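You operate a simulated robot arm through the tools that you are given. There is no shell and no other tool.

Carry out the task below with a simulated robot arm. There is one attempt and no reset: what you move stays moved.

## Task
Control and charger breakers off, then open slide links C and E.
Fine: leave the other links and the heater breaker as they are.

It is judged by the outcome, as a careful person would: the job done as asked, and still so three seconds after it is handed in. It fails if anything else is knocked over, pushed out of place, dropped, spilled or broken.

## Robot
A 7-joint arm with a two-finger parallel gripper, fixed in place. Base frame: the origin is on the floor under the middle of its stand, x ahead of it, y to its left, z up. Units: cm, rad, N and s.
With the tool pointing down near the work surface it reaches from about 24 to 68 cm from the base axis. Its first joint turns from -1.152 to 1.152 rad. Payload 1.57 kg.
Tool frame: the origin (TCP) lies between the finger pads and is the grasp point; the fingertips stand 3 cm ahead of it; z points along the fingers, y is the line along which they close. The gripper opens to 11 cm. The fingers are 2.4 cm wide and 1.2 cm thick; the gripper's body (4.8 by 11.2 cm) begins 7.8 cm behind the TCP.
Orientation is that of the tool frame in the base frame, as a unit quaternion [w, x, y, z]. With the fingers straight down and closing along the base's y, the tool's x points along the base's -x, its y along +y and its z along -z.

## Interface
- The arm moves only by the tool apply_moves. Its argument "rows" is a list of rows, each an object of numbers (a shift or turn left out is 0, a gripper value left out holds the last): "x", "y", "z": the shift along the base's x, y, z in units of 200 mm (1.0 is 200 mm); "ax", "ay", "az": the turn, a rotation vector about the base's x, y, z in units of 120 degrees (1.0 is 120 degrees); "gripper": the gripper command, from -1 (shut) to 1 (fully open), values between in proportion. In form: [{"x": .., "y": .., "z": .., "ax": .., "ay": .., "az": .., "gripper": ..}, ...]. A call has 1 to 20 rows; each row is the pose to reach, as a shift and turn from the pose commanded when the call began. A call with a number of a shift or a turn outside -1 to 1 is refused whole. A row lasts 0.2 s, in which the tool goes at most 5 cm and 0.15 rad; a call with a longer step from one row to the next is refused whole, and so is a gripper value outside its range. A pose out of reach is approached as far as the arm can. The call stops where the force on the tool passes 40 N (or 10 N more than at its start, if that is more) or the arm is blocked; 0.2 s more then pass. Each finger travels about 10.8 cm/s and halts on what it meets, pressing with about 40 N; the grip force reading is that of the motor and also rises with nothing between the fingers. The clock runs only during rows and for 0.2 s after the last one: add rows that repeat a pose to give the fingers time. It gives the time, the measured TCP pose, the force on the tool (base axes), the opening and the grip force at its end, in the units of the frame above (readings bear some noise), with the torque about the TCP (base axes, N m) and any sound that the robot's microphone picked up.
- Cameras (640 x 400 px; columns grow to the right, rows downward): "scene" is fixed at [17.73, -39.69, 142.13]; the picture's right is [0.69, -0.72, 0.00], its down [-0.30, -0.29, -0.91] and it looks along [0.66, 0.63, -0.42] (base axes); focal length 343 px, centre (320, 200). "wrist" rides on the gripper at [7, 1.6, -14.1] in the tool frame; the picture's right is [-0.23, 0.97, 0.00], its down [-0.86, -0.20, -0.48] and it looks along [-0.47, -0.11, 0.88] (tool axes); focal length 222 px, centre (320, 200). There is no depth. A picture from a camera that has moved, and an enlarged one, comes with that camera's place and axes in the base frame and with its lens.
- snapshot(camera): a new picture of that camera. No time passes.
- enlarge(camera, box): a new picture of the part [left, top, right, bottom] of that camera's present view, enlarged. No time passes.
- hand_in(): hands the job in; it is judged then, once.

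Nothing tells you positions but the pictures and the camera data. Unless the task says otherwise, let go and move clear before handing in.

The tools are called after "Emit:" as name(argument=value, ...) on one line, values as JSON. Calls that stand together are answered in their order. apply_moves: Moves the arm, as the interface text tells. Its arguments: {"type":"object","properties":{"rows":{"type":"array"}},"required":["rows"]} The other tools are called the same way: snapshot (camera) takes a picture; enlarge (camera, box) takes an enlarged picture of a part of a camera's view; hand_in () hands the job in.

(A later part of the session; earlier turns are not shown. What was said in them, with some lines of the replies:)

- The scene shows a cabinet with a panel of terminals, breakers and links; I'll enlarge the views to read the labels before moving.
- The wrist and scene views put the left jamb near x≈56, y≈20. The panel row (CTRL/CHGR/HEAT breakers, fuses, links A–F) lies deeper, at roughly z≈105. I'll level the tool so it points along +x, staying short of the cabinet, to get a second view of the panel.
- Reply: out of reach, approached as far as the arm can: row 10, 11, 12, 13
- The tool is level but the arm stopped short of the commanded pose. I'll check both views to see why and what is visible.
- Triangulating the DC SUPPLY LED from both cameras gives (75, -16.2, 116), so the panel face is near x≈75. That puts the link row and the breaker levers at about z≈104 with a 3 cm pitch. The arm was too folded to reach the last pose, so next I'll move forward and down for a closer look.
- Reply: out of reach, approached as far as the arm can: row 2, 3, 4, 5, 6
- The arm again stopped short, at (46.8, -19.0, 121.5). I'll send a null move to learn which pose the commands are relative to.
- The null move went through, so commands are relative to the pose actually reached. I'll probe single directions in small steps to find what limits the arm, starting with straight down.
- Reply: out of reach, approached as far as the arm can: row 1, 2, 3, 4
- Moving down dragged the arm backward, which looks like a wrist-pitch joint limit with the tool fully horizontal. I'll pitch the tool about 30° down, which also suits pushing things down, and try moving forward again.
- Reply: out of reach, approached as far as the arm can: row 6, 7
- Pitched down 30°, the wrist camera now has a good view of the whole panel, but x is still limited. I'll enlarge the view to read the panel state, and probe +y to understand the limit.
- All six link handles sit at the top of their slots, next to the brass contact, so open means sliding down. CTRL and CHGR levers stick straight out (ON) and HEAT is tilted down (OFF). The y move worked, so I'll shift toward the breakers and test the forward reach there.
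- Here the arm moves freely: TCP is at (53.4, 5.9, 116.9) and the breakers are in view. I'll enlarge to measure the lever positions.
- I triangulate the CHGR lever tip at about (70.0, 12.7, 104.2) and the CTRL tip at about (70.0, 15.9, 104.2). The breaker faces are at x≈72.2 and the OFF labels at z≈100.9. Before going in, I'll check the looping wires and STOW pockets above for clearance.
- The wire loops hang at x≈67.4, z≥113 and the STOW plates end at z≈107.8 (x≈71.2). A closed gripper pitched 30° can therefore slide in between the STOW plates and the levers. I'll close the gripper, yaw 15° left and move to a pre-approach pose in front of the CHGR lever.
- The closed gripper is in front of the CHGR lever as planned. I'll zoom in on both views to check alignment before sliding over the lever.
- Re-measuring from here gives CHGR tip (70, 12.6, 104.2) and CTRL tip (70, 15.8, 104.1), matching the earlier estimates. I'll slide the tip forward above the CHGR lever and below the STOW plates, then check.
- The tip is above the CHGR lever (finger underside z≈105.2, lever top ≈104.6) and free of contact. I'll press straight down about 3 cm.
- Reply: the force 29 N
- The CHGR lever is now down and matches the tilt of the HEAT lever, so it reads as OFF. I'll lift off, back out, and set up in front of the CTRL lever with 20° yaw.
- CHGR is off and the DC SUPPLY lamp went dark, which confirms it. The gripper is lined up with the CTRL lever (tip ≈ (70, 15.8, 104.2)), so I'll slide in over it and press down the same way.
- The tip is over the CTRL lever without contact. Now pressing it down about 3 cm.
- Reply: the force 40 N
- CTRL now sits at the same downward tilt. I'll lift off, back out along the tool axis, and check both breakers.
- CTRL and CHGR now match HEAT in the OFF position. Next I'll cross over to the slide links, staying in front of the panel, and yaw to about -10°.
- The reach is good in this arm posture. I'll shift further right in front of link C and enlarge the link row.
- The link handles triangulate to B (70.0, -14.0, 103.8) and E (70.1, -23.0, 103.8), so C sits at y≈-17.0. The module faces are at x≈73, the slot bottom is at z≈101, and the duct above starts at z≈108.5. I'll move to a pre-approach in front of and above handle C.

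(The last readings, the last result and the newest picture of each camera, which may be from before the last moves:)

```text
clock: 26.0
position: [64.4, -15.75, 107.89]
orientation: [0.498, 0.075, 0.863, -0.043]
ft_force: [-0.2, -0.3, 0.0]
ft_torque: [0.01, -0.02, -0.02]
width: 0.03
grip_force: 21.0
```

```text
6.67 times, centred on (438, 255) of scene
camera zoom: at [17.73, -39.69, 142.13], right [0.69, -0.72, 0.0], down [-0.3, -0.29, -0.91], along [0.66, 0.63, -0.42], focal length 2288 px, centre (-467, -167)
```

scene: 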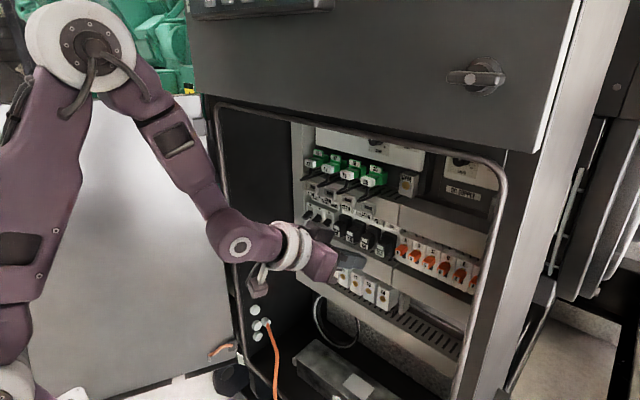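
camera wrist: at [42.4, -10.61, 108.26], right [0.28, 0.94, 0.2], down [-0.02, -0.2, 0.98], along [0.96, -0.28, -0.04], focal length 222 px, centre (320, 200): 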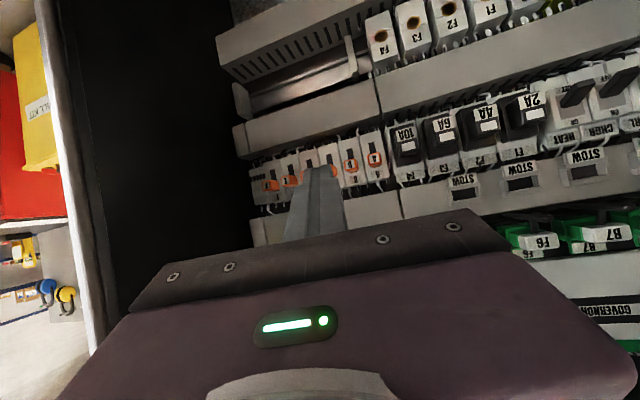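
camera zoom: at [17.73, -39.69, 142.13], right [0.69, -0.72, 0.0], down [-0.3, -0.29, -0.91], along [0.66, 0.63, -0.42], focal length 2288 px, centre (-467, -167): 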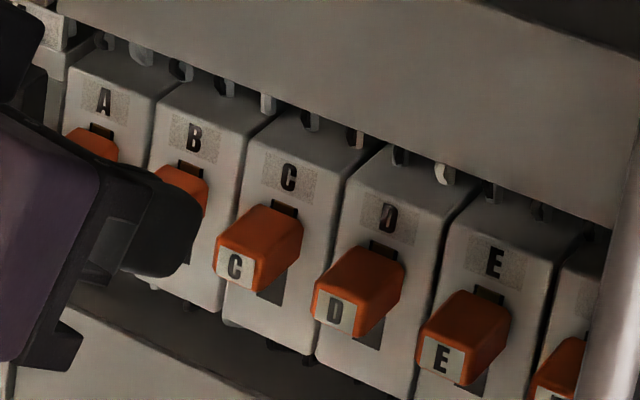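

Handle C measures (70, -16.9, 103.7), 1.4 cm wide, with its top at z≈104.5. I'll slide the tip forward above it.

Emit:
apply_moves(rows=[{"x": 0.06, "y": -0.01}, {"x": 0.12, "y": -0.02}, {"x": 0.18, "y": -0.03}, {"x": 0.24, "y": -0.038}, {"x": 0.24, "y": -0.038}])

Emit:
enlarge(camera="wrist", box=[230, 100, 390, 200])

Emit:
enlarge(camera="scene", box=[390, 225, 486, 285])

```text
clock: 27.2
position: [69.4, -16.7, 107.72]
orientation: [0.498, 0.076, 0.863, -0.044]
ft_force: [0.2, 0.4, 0.1]
ft_torque: [0.04, -0.02, 0.02]
width: 0.01
grip_force: 21.3
```

```text
4.00 times, centred on (310, 150) of wrist
camera zoom: at [54.2, -12.18, 108.66], right [0.28, 0.94, 0.2], down [-0.02, -0.2, 0.98], along [0.96, -0.28, -0.04], focal length 888 px, centre (360, 400)
```

zoom: 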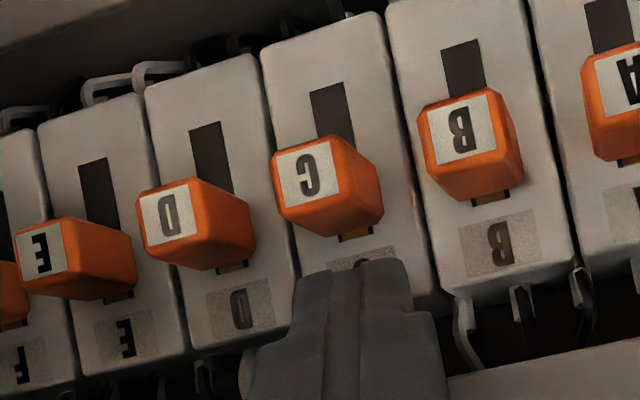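

```text
6.67 times, centred on (438, 255) of scene
camera zoom: at [17.73, -39.69, 142.13], right [0.69, -0.72, 0.0], down [-0.3, -0.29, -0.91], along [0.66, 0.63, -0.42], focal length 2288 px, centre (-467, -167)
```

zoom: 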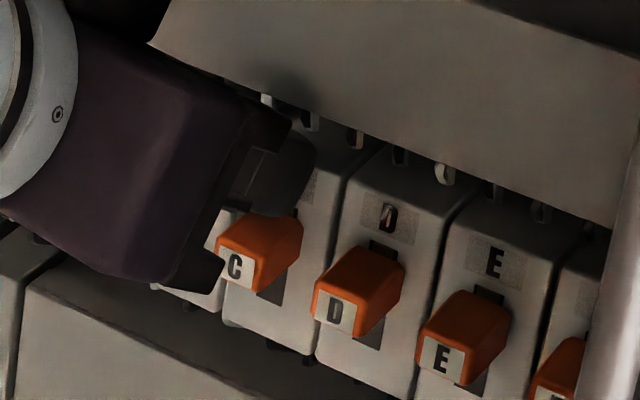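

The tip sits over handle C with clearance on both neighbours. I'll press down in small steps.

Emit:
apply_moves(rows=[{"z": -0.025}, {"z": -0.05}, {"z": -0.07}, {"z": -0.09}, {"z": -0.11}, {"z": -0.125}, {"z": -0.125}])

Emit:
enlarge(camera="wrist", box=[230, 100, 390, 200])

Emit:
enlarge(camera="scene", box=[390, 225, 486, 285])

```text
clock: 28.8
position: [69.21, -16.35, 105.37]
orientation: [0.499, 0.075, 0.862, -0.044]
ft_force: [-2.6, -0.5, 7.6]
ft_torque: [-0.07, -0.09, -0.02]
width: 0.0
grip_force: 21.3
```

```text
4.00 times, centred on (310, 150) of wrist
camera zoom: at [54.1, -12.02, 106.27], right [0.28, 0.94, 0.2], down [-0.02, -0.2, 0.98], along [0.96, -0.28, -0.03], focal length 888 px, centre (360, 400)
```

zoom: 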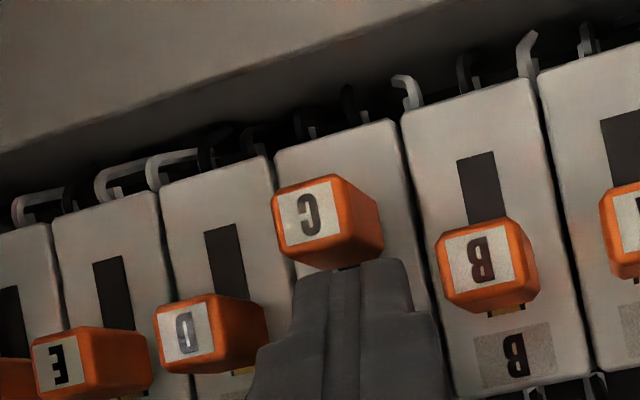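

```text
6.67 times, centred on (438, 255) of scene
camera zoom: at [17.7, -39.69, 142.13], right [0.69, -0.72, 0.0], down [-0.3, -0.29, -0.91], along [0.66, 0.63, -0.42], focal length 2288 px, centre (-467, -167)
```

zoom: 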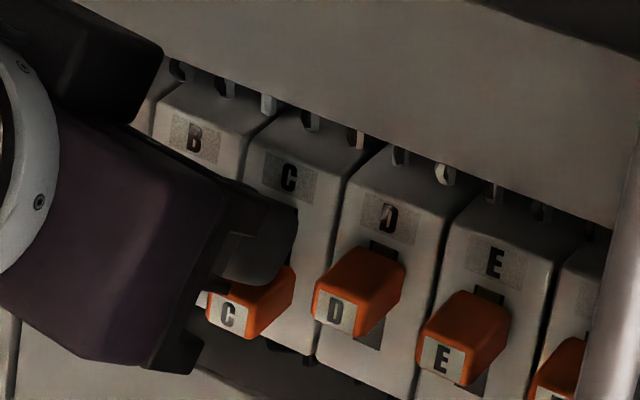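

C has slid down about 1.8 cm with only light resistance. I'll push a little further to find the end stop.

Emit:
apply_moves(rows=[{"z": -0.01}, {"z": -0.02}, {"z": -0.03}, {"z": -0.03}])

Emit:
enlarge(camera="wrist", box=[230, 100, 390, 200])

```text
clock: 29.6
position: [69.47, -16.36, 105.36]
orientation: [0.505, 0.074, 0.859, -0.044]
ft_force: [1.6, -0.4, 6.8]
ft_torque: [-0.04, -0.17, 0.02]
width: 0.02
grip_force: 20.7
stopped in row 3: the force on the tool passed its limit at 43 N (the readings are from after the stop); the commanded pose is now the measured one
```

```text
4.00 times, centred on (310, 150) of wrist
camera zoom: at [54.33, -12.08, 106.02], right [0.28, 0.94, 0.2], down [-0.04, -0.2, 0.98], along [0.96, -0.28, -0.02], focal length 888 px, centre (360, 400)
```

zoom: 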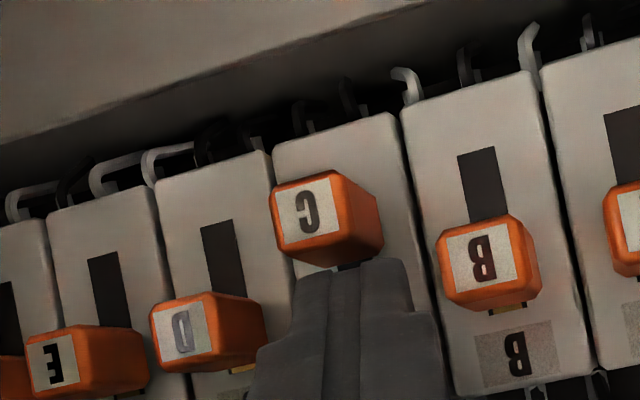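

C has hit its end stop, so it is fully open. I'll lift off, back out and verify.

Emit:
apply_moves(rows=[{"z": 0.05}, {"z": 0.1}, {"z": 0.12}, {"x": -0.08, "y": 0.014, "z": 0.12}, {"x": -0.16, "y": 0.028, "z": 0.12}, {"x": -0.25, "y": 0.04, "z": 0.12}, {"x": -0.34, "y": 0.04, "z": 0.12}, {"x": -0.34, "y": 0.04, "z": 0.12}])

Emit:
enlarge(camera="wrist", box=[210, 90, 410, 215])

Emit:
enlarge(camera="scene", box=[390, 225, 486, 285])

```text
clock: 31.4
position: [62.56, -15.54, 107.56]
orientation: [0.503, 0.074, 0.86, -0.044]
ft_force: [0.0, 0.1, -1.0]
ft_torque: [0.0, -0.04, -0.03]
width: 0.0
grip_force: 20.9
```

```text
3.20 times, centred on (310, 152) of wrist
camera zoom: at [47.37, -11.21, 108.34], right [0.28, 0.94, 0.2], down [-0.03, -0.2, 0.98], along [0.96, -0.28, -0.02], focal length 711 px, centre (352, 352)
```

zoom: 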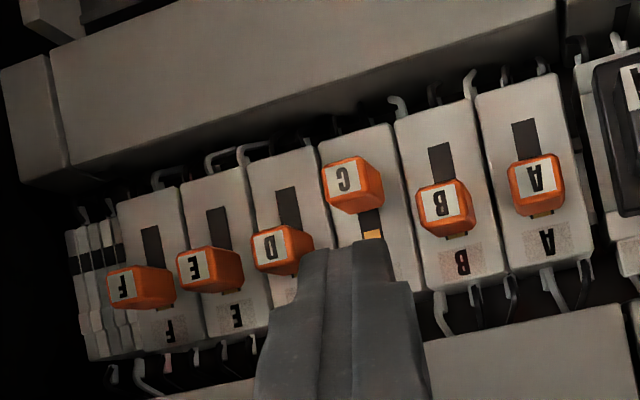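

```text
6.67 times, centred on (438, 255) of scene
camera zoom: at [17.73, -39.69, 142.13], right [0.69, -0.72, 0.0], down [-0.3, -0.29, -0.91], along [0.66, 0.63, -0.42], focal length 2288 px, centre (-467, -167)
```

zoom: 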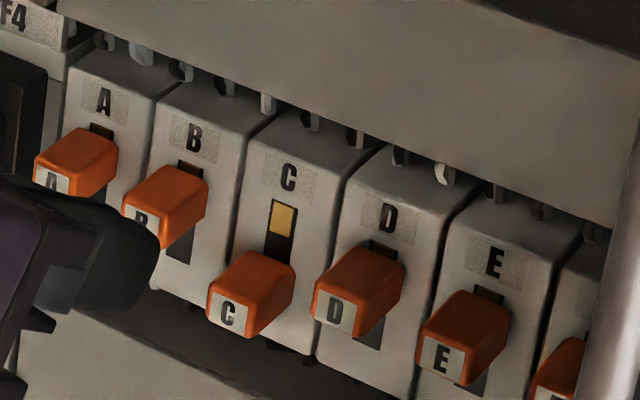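

C is open with its brass contact exposed, and A, B, D, E and F are unchanged. Now I'll shift sideways to the pre-approach pose in front of E (y≈-23).

Emit:
apply_moves(rows=[{"x": 0.0, "y": -0.1, "z": 0.012}, {"x": 0.02, "y": -0.2, "z": 0.012}, {"x": 0.08, "y": -0.306, "z": 0.012}, {"x": 0.08, "y": -0.306, "z": 0.012}])

Emit:
enlarge(camera="wrist", box=[230, 100, 390, 200])

Emit:
enlarge(camera="scene", box=[400, 230, 496, 290])

Emit:
snapshot(camera="wrist")

```text
clock: 32.4
position: [64.12, -21.94, 107.77]
orientation: [0.503, 0.075, 0.86, -0.044]
ft_force: [-0.5, 0.0, -0.3]
ft_torque: [-0.01, 0.0, 0.02]
width: 0.0
grip_force: 20.8
```

```text
4.00 times, centred on (310, 150) of wrist
camera zoom: at [48.98, -17.49, 108.59], right [0.28, 0.94, 0.2], down [-0.03, -0.2, 0.98], along [0.96, -0.28, -0.02], focal length 888 px, centre (360, 400)
```

zoom: 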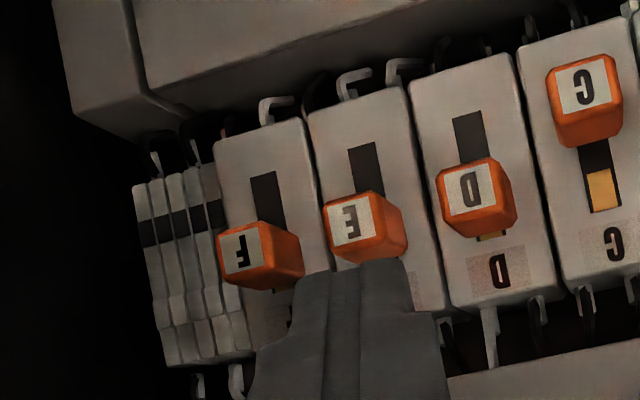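

```text
6.67 times, centred on (448, 260) of scene
camera zoom: at [17.73, -39.69, 142.13], right [0.69, -0.72, 0.0], down [-0.3, -0.29, -0.91], along [0.66, 0.63, -0.42], focal length 2288 px, centre (-533, -200)
```

zoom: 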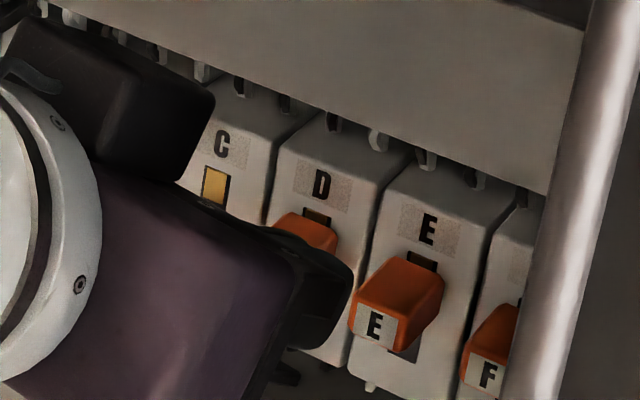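

```text
taken
camera wrist: at [48.98, -17.49, 108.59], right [0.28, 0.94, 0.2], down [-0.03, -0.2, 0.98], along [0.96, -0.28, -0.02], focal length 222 px, centre (320, 200)
```

wrist: 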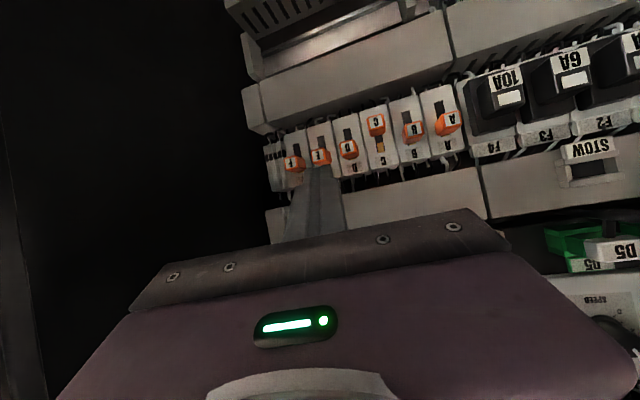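

Handle E measures at y≈-22.9, z≈103.7, which fits. I'll slide over it.

Emit:
apply_moves(rows=[{"x": 0.06, "y": -0.007}, {"x": 0.12, "y": -0.014}, {"x": 0.18, "y": -0.021}, {"x": 0.25, "y": -0.028}, {"x": 0.25, "y": -0.028}])

Emit:
enlarge(camera="wrist", box=[230, 100, 390, 200])

Emit:
enlarge(camera="scene", box=[400, 230, 496, 290])

```text
clock: 33.6
position: [69.24, -22.2, 107.81]
orientation: [0.503, 0.076, 0.86, -0.045]
ft_force: [0.3, 0.5, -0.4]
ft_torque: [0.04, 0.04, -0.01]
width: 0.0
grip_force: 21.3
```

```text
4.00 times, centred on (310, 150) of wrist
camera zoom: at [54.15, -17.88, 108.5], right [0.28, 0.94, 0.2], down [-0.03, -0.2, 0.98], along [0.96, -0.28, -0.02], focal length 888 px, centre (360, 400)
```

zoom: 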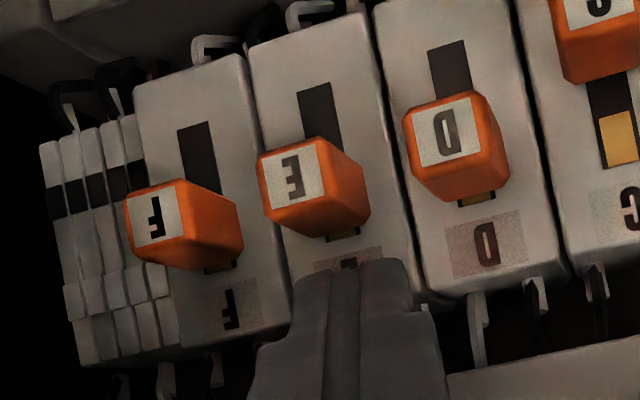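

```text
6.67 times, centred on (448, 260) of scene
camera zoom: at [17.73, -39.69, 142.13], right [0.69, -0.72, 0.0], down [-0.3, -0.29, -0.91], along [0.66, 0.63, -0.42], focal length 2288 px, centre (-533, -200)
```

zoom: 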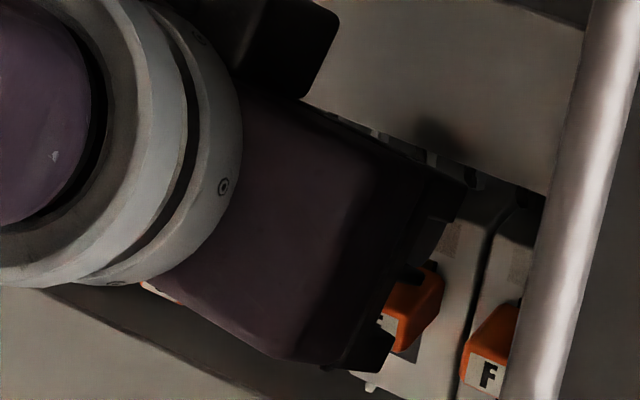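

The tip is over E but slightly toward D, so I'll shift 0.3 cm right while pressing down in small steps.

Emit:
apply_moves(rows=[{"y": -0.015}, {"y": -0.015, "z": -0.025}, {"y": -0.015, "z": -0.05}, {"y": -0.015, "z": -0.07}, {"y": -0.015, "z": -0.09}, {"y": -0.015, "z": -0.11}, {"y": -0.015, "z": -0.125}, {"y": -0.015, "z": -0.14}, {"y": -0.015, "z": -0.14}])

Emit:
enlarge(camera="wrist", box=[230, 100, 390, 200])

```text
clock: 35.6
position: [69.29, -22.61, 105.29]
orientation: [0.505, 0.074, 0.858, -0.045]
ft_force: [-1.6, 2.4, 20.9]
ft_torque: [-0.05, -0.35, 0.12]
width: 0.02
grip_force: 21.2
```

```text
4.00 times, centred on (310, 150) of wrist
camera zoom: at [54.13, -18.33, 105.94], right [0.28, 0.94, 0.2], down [-0.04, -0.19, 0.98], along [0.96, -0.28, -0.02], focal length 888 px, centre (360, 400)
```

zoom: 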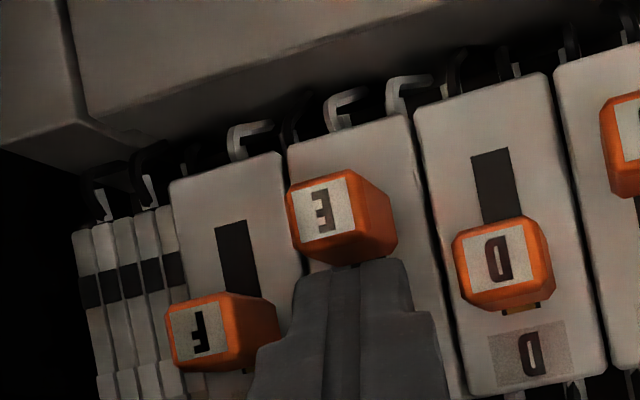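

E is down to the same height at which C reached its stop, with 21 N of back-force. I'll lift off, back well clear, and check everything.

Emit:
apply_moves(rows=[{"z": 0.05}, {"z": 0.1}, {"z": 0.13}, {"x": -0.08, "y": 0.014, "z": 0.13}, {"x": -0.16, "y": 0.028, "z": 0.13}, {"x": -0.25, "y": 0.044, "z": 0.13}, {"x": -0.35, "y": 0.06, "z": 0.13}, {"x": -0.45, "y": 0.1, "z": 0.13}, {"x": -0.55, "y": 0.2, "z": 0.13}, {"x": -0.6, "y": 0.35, "z": 0.13}, {"x": -0.65, "y": 0.5, "z": 0.13}, {"x": -0.7, "y": 0.65, "z": 0.13}, {"x": -0.7, "y": 0.65, "z": 0.13}])

Emit:
snapshot(camera="scene")

Emit:
snapshot(camera="wrist")

Emit:
enlarge(camera="scene", box=[390, 225, 486, 285])

Emit:
enlarge(camera="scene", box=[290, 180, 390, 243])

```text
clock: 38.4
position: [55.11, -9.44, 107.61]
orientation: [0.504, 0.075, 0.86, -0.044]
ft_force: [0.3, 0.2, 0.2]
ft_torque: [0.0, 0.01, 0.0]
width: 0.03
grip_force: 21.5
```

```text
taken
```

scene: 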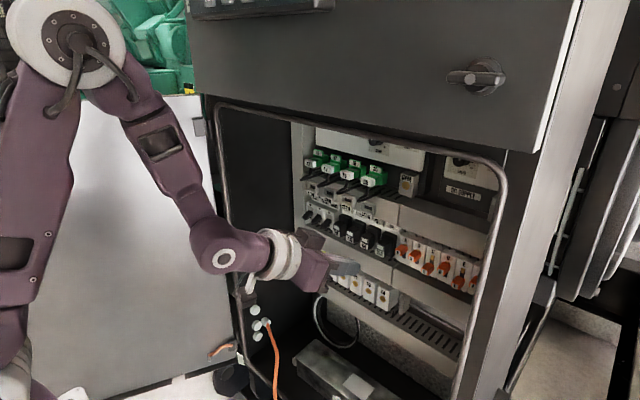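

```text
taken
camera wrist: at [40.03, -5.14, 108.33], right [0.28, 0.94, 0.2], down [-0.03, -0.2, 0.98], along [0.96, -0.28, -0.02], focal length 222 px, centre (320, 200)
```

wrist: 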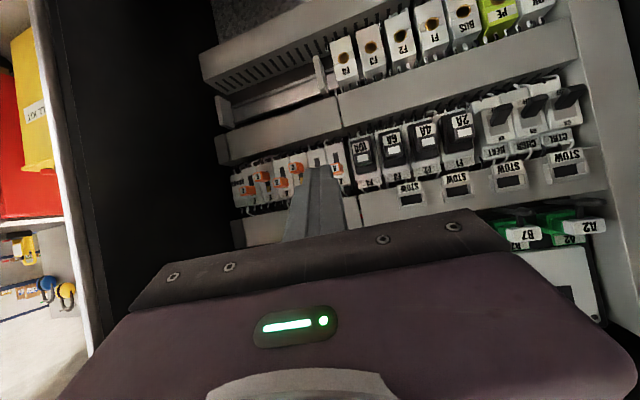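

```text
6.67 times, centred on (438, 255) of scene
camera zoom: at [17.73, -39.69, 142.13], right [0.69, -0.72, 0.0], down [-0.3, -0.29, -0.91], along [0.66, 0.63, -0.42], focal length 2288 px, centre (-467, -167)
```

zoom: 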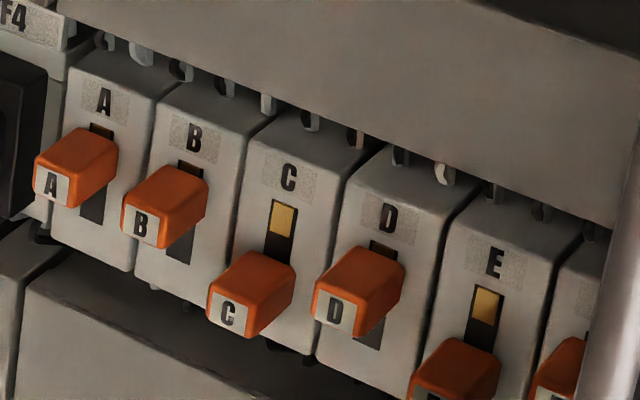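

```text
6.35 times, centred on (340, 212) of scene
camera zoom: at [17.73, -39.69, 142.13], right [0.69, -0.72, 0.0], down [-0.3, -0.29, -0.91], along [0.66, 0.63, -0.42], focal length 2179 px, centre (193, 127)
```

zoom: 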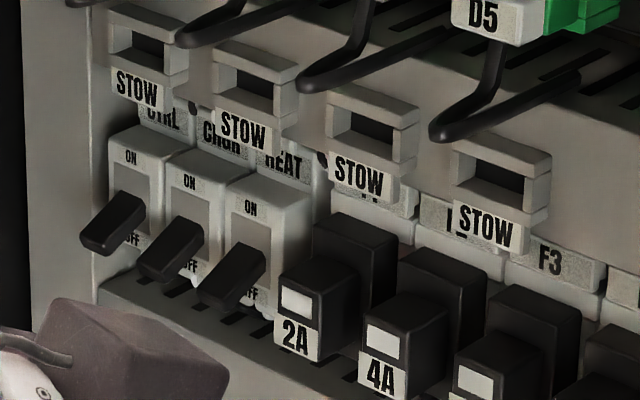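

C and E are open with brass showing, and A, B, D and F are still up. CTRL and CHGR are OFF and HEAT is unchanged. I'll withdraw a bit further out of the cabinet and take a last look before handing in.

Emit:
apply_moves(rows=[{"x": -0.1, "z": 0.03}, {"x": -0.2, "z": 0.06}, {"x": -0.3, "z": 0.1}, {"x": -0.35, "z": 0.12}, {"x": -0.35, "z": 0.12}, {"x": -0.35, "z": 0.12}])

Emit:
snapshot(camera="scene")

Emit:
enlarge(camera="scene", box=[400, 235, 496, 295])

Emit:
enlarge(camera="wrist", box=[210, 120, 370, 220])

```text
clock: 39.8
position: [49.49, -9.5, 110.23]
orientation: [0.503, 0.075, 0.86, -0.045]
ft_force: [-0.3, 0.4, 0.4]
ft_torque: [0.03, -0.03, 0.03]
width: 0.02
grip_force: 21.4
out of reach, approached as far as the arm can: row 2, 3, 4, 5, 6
```

```text
taken
```

scene: 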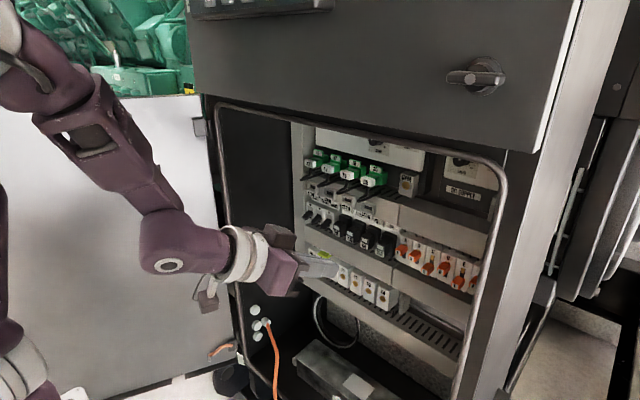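

```text
6.67 times, centred on (448, 265) of scene
camera zoom: at [17.73, -39.69, 142.13], right [0.69, -0.72, 0.0], down [-0.3, -0.29, -0.91], along [0.66, 0.63, -0.42], focal length 2288 px, centre (-533, -233)
```

zoom: 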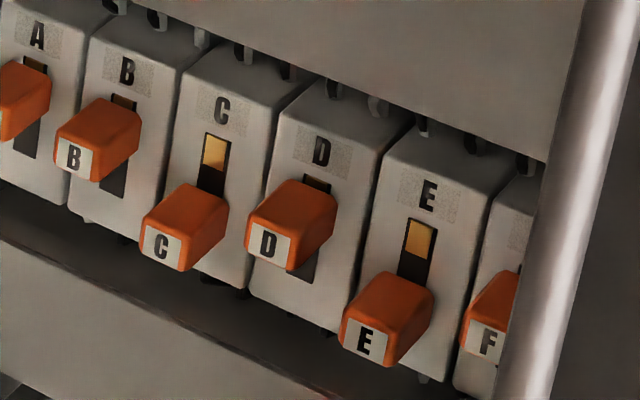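

```text
4.00 times, centred on (290, 170) of wrist
camera zoom: at [34.41, -5.06, 111.05], right [0.28, 0.94, 0.2], down [-0.03, -0.2, 0.98], along [0.96, -0.28, -0.03], focal length 888 px, centre (440, 320)
```

zoom: 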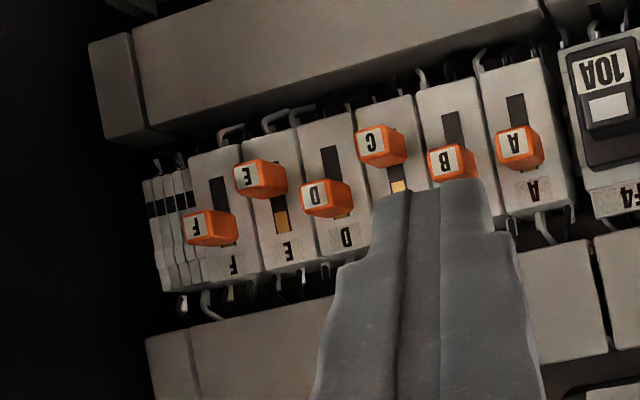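

Everything is as asked: CTRL and CHGR are OFF, links C and E are fully down and open, and A, B, D, F and the HEAT breaker are untouched. The arm is clear of the panel, so I'm handing the job in.

Emit:
hand_in()

```text
The job is handed in.
```

The control (CTRL) and charger (CHGR) breakers are off, slide links C and E are open, and the job is handed in.

- **Breakers:** Both levers now sit at the same downward tilt as the heater breaker. The DC supply lamp went dark when the charger breaker went down.
- **Links:** I slid C down until it hit its end stop, and E down to the same height. Brass contact shows above both handles.
- **Left alone:** Links A, B, D and F are still up, and the heater breaker is as it was (off). In the last pictures nothing else on the panel looked moved.

The gripper ended clear of the panel. The arm hit its reach limit on the last retreat, so the fingertips stopped about level with the cabinet opening instead of fully outside it.
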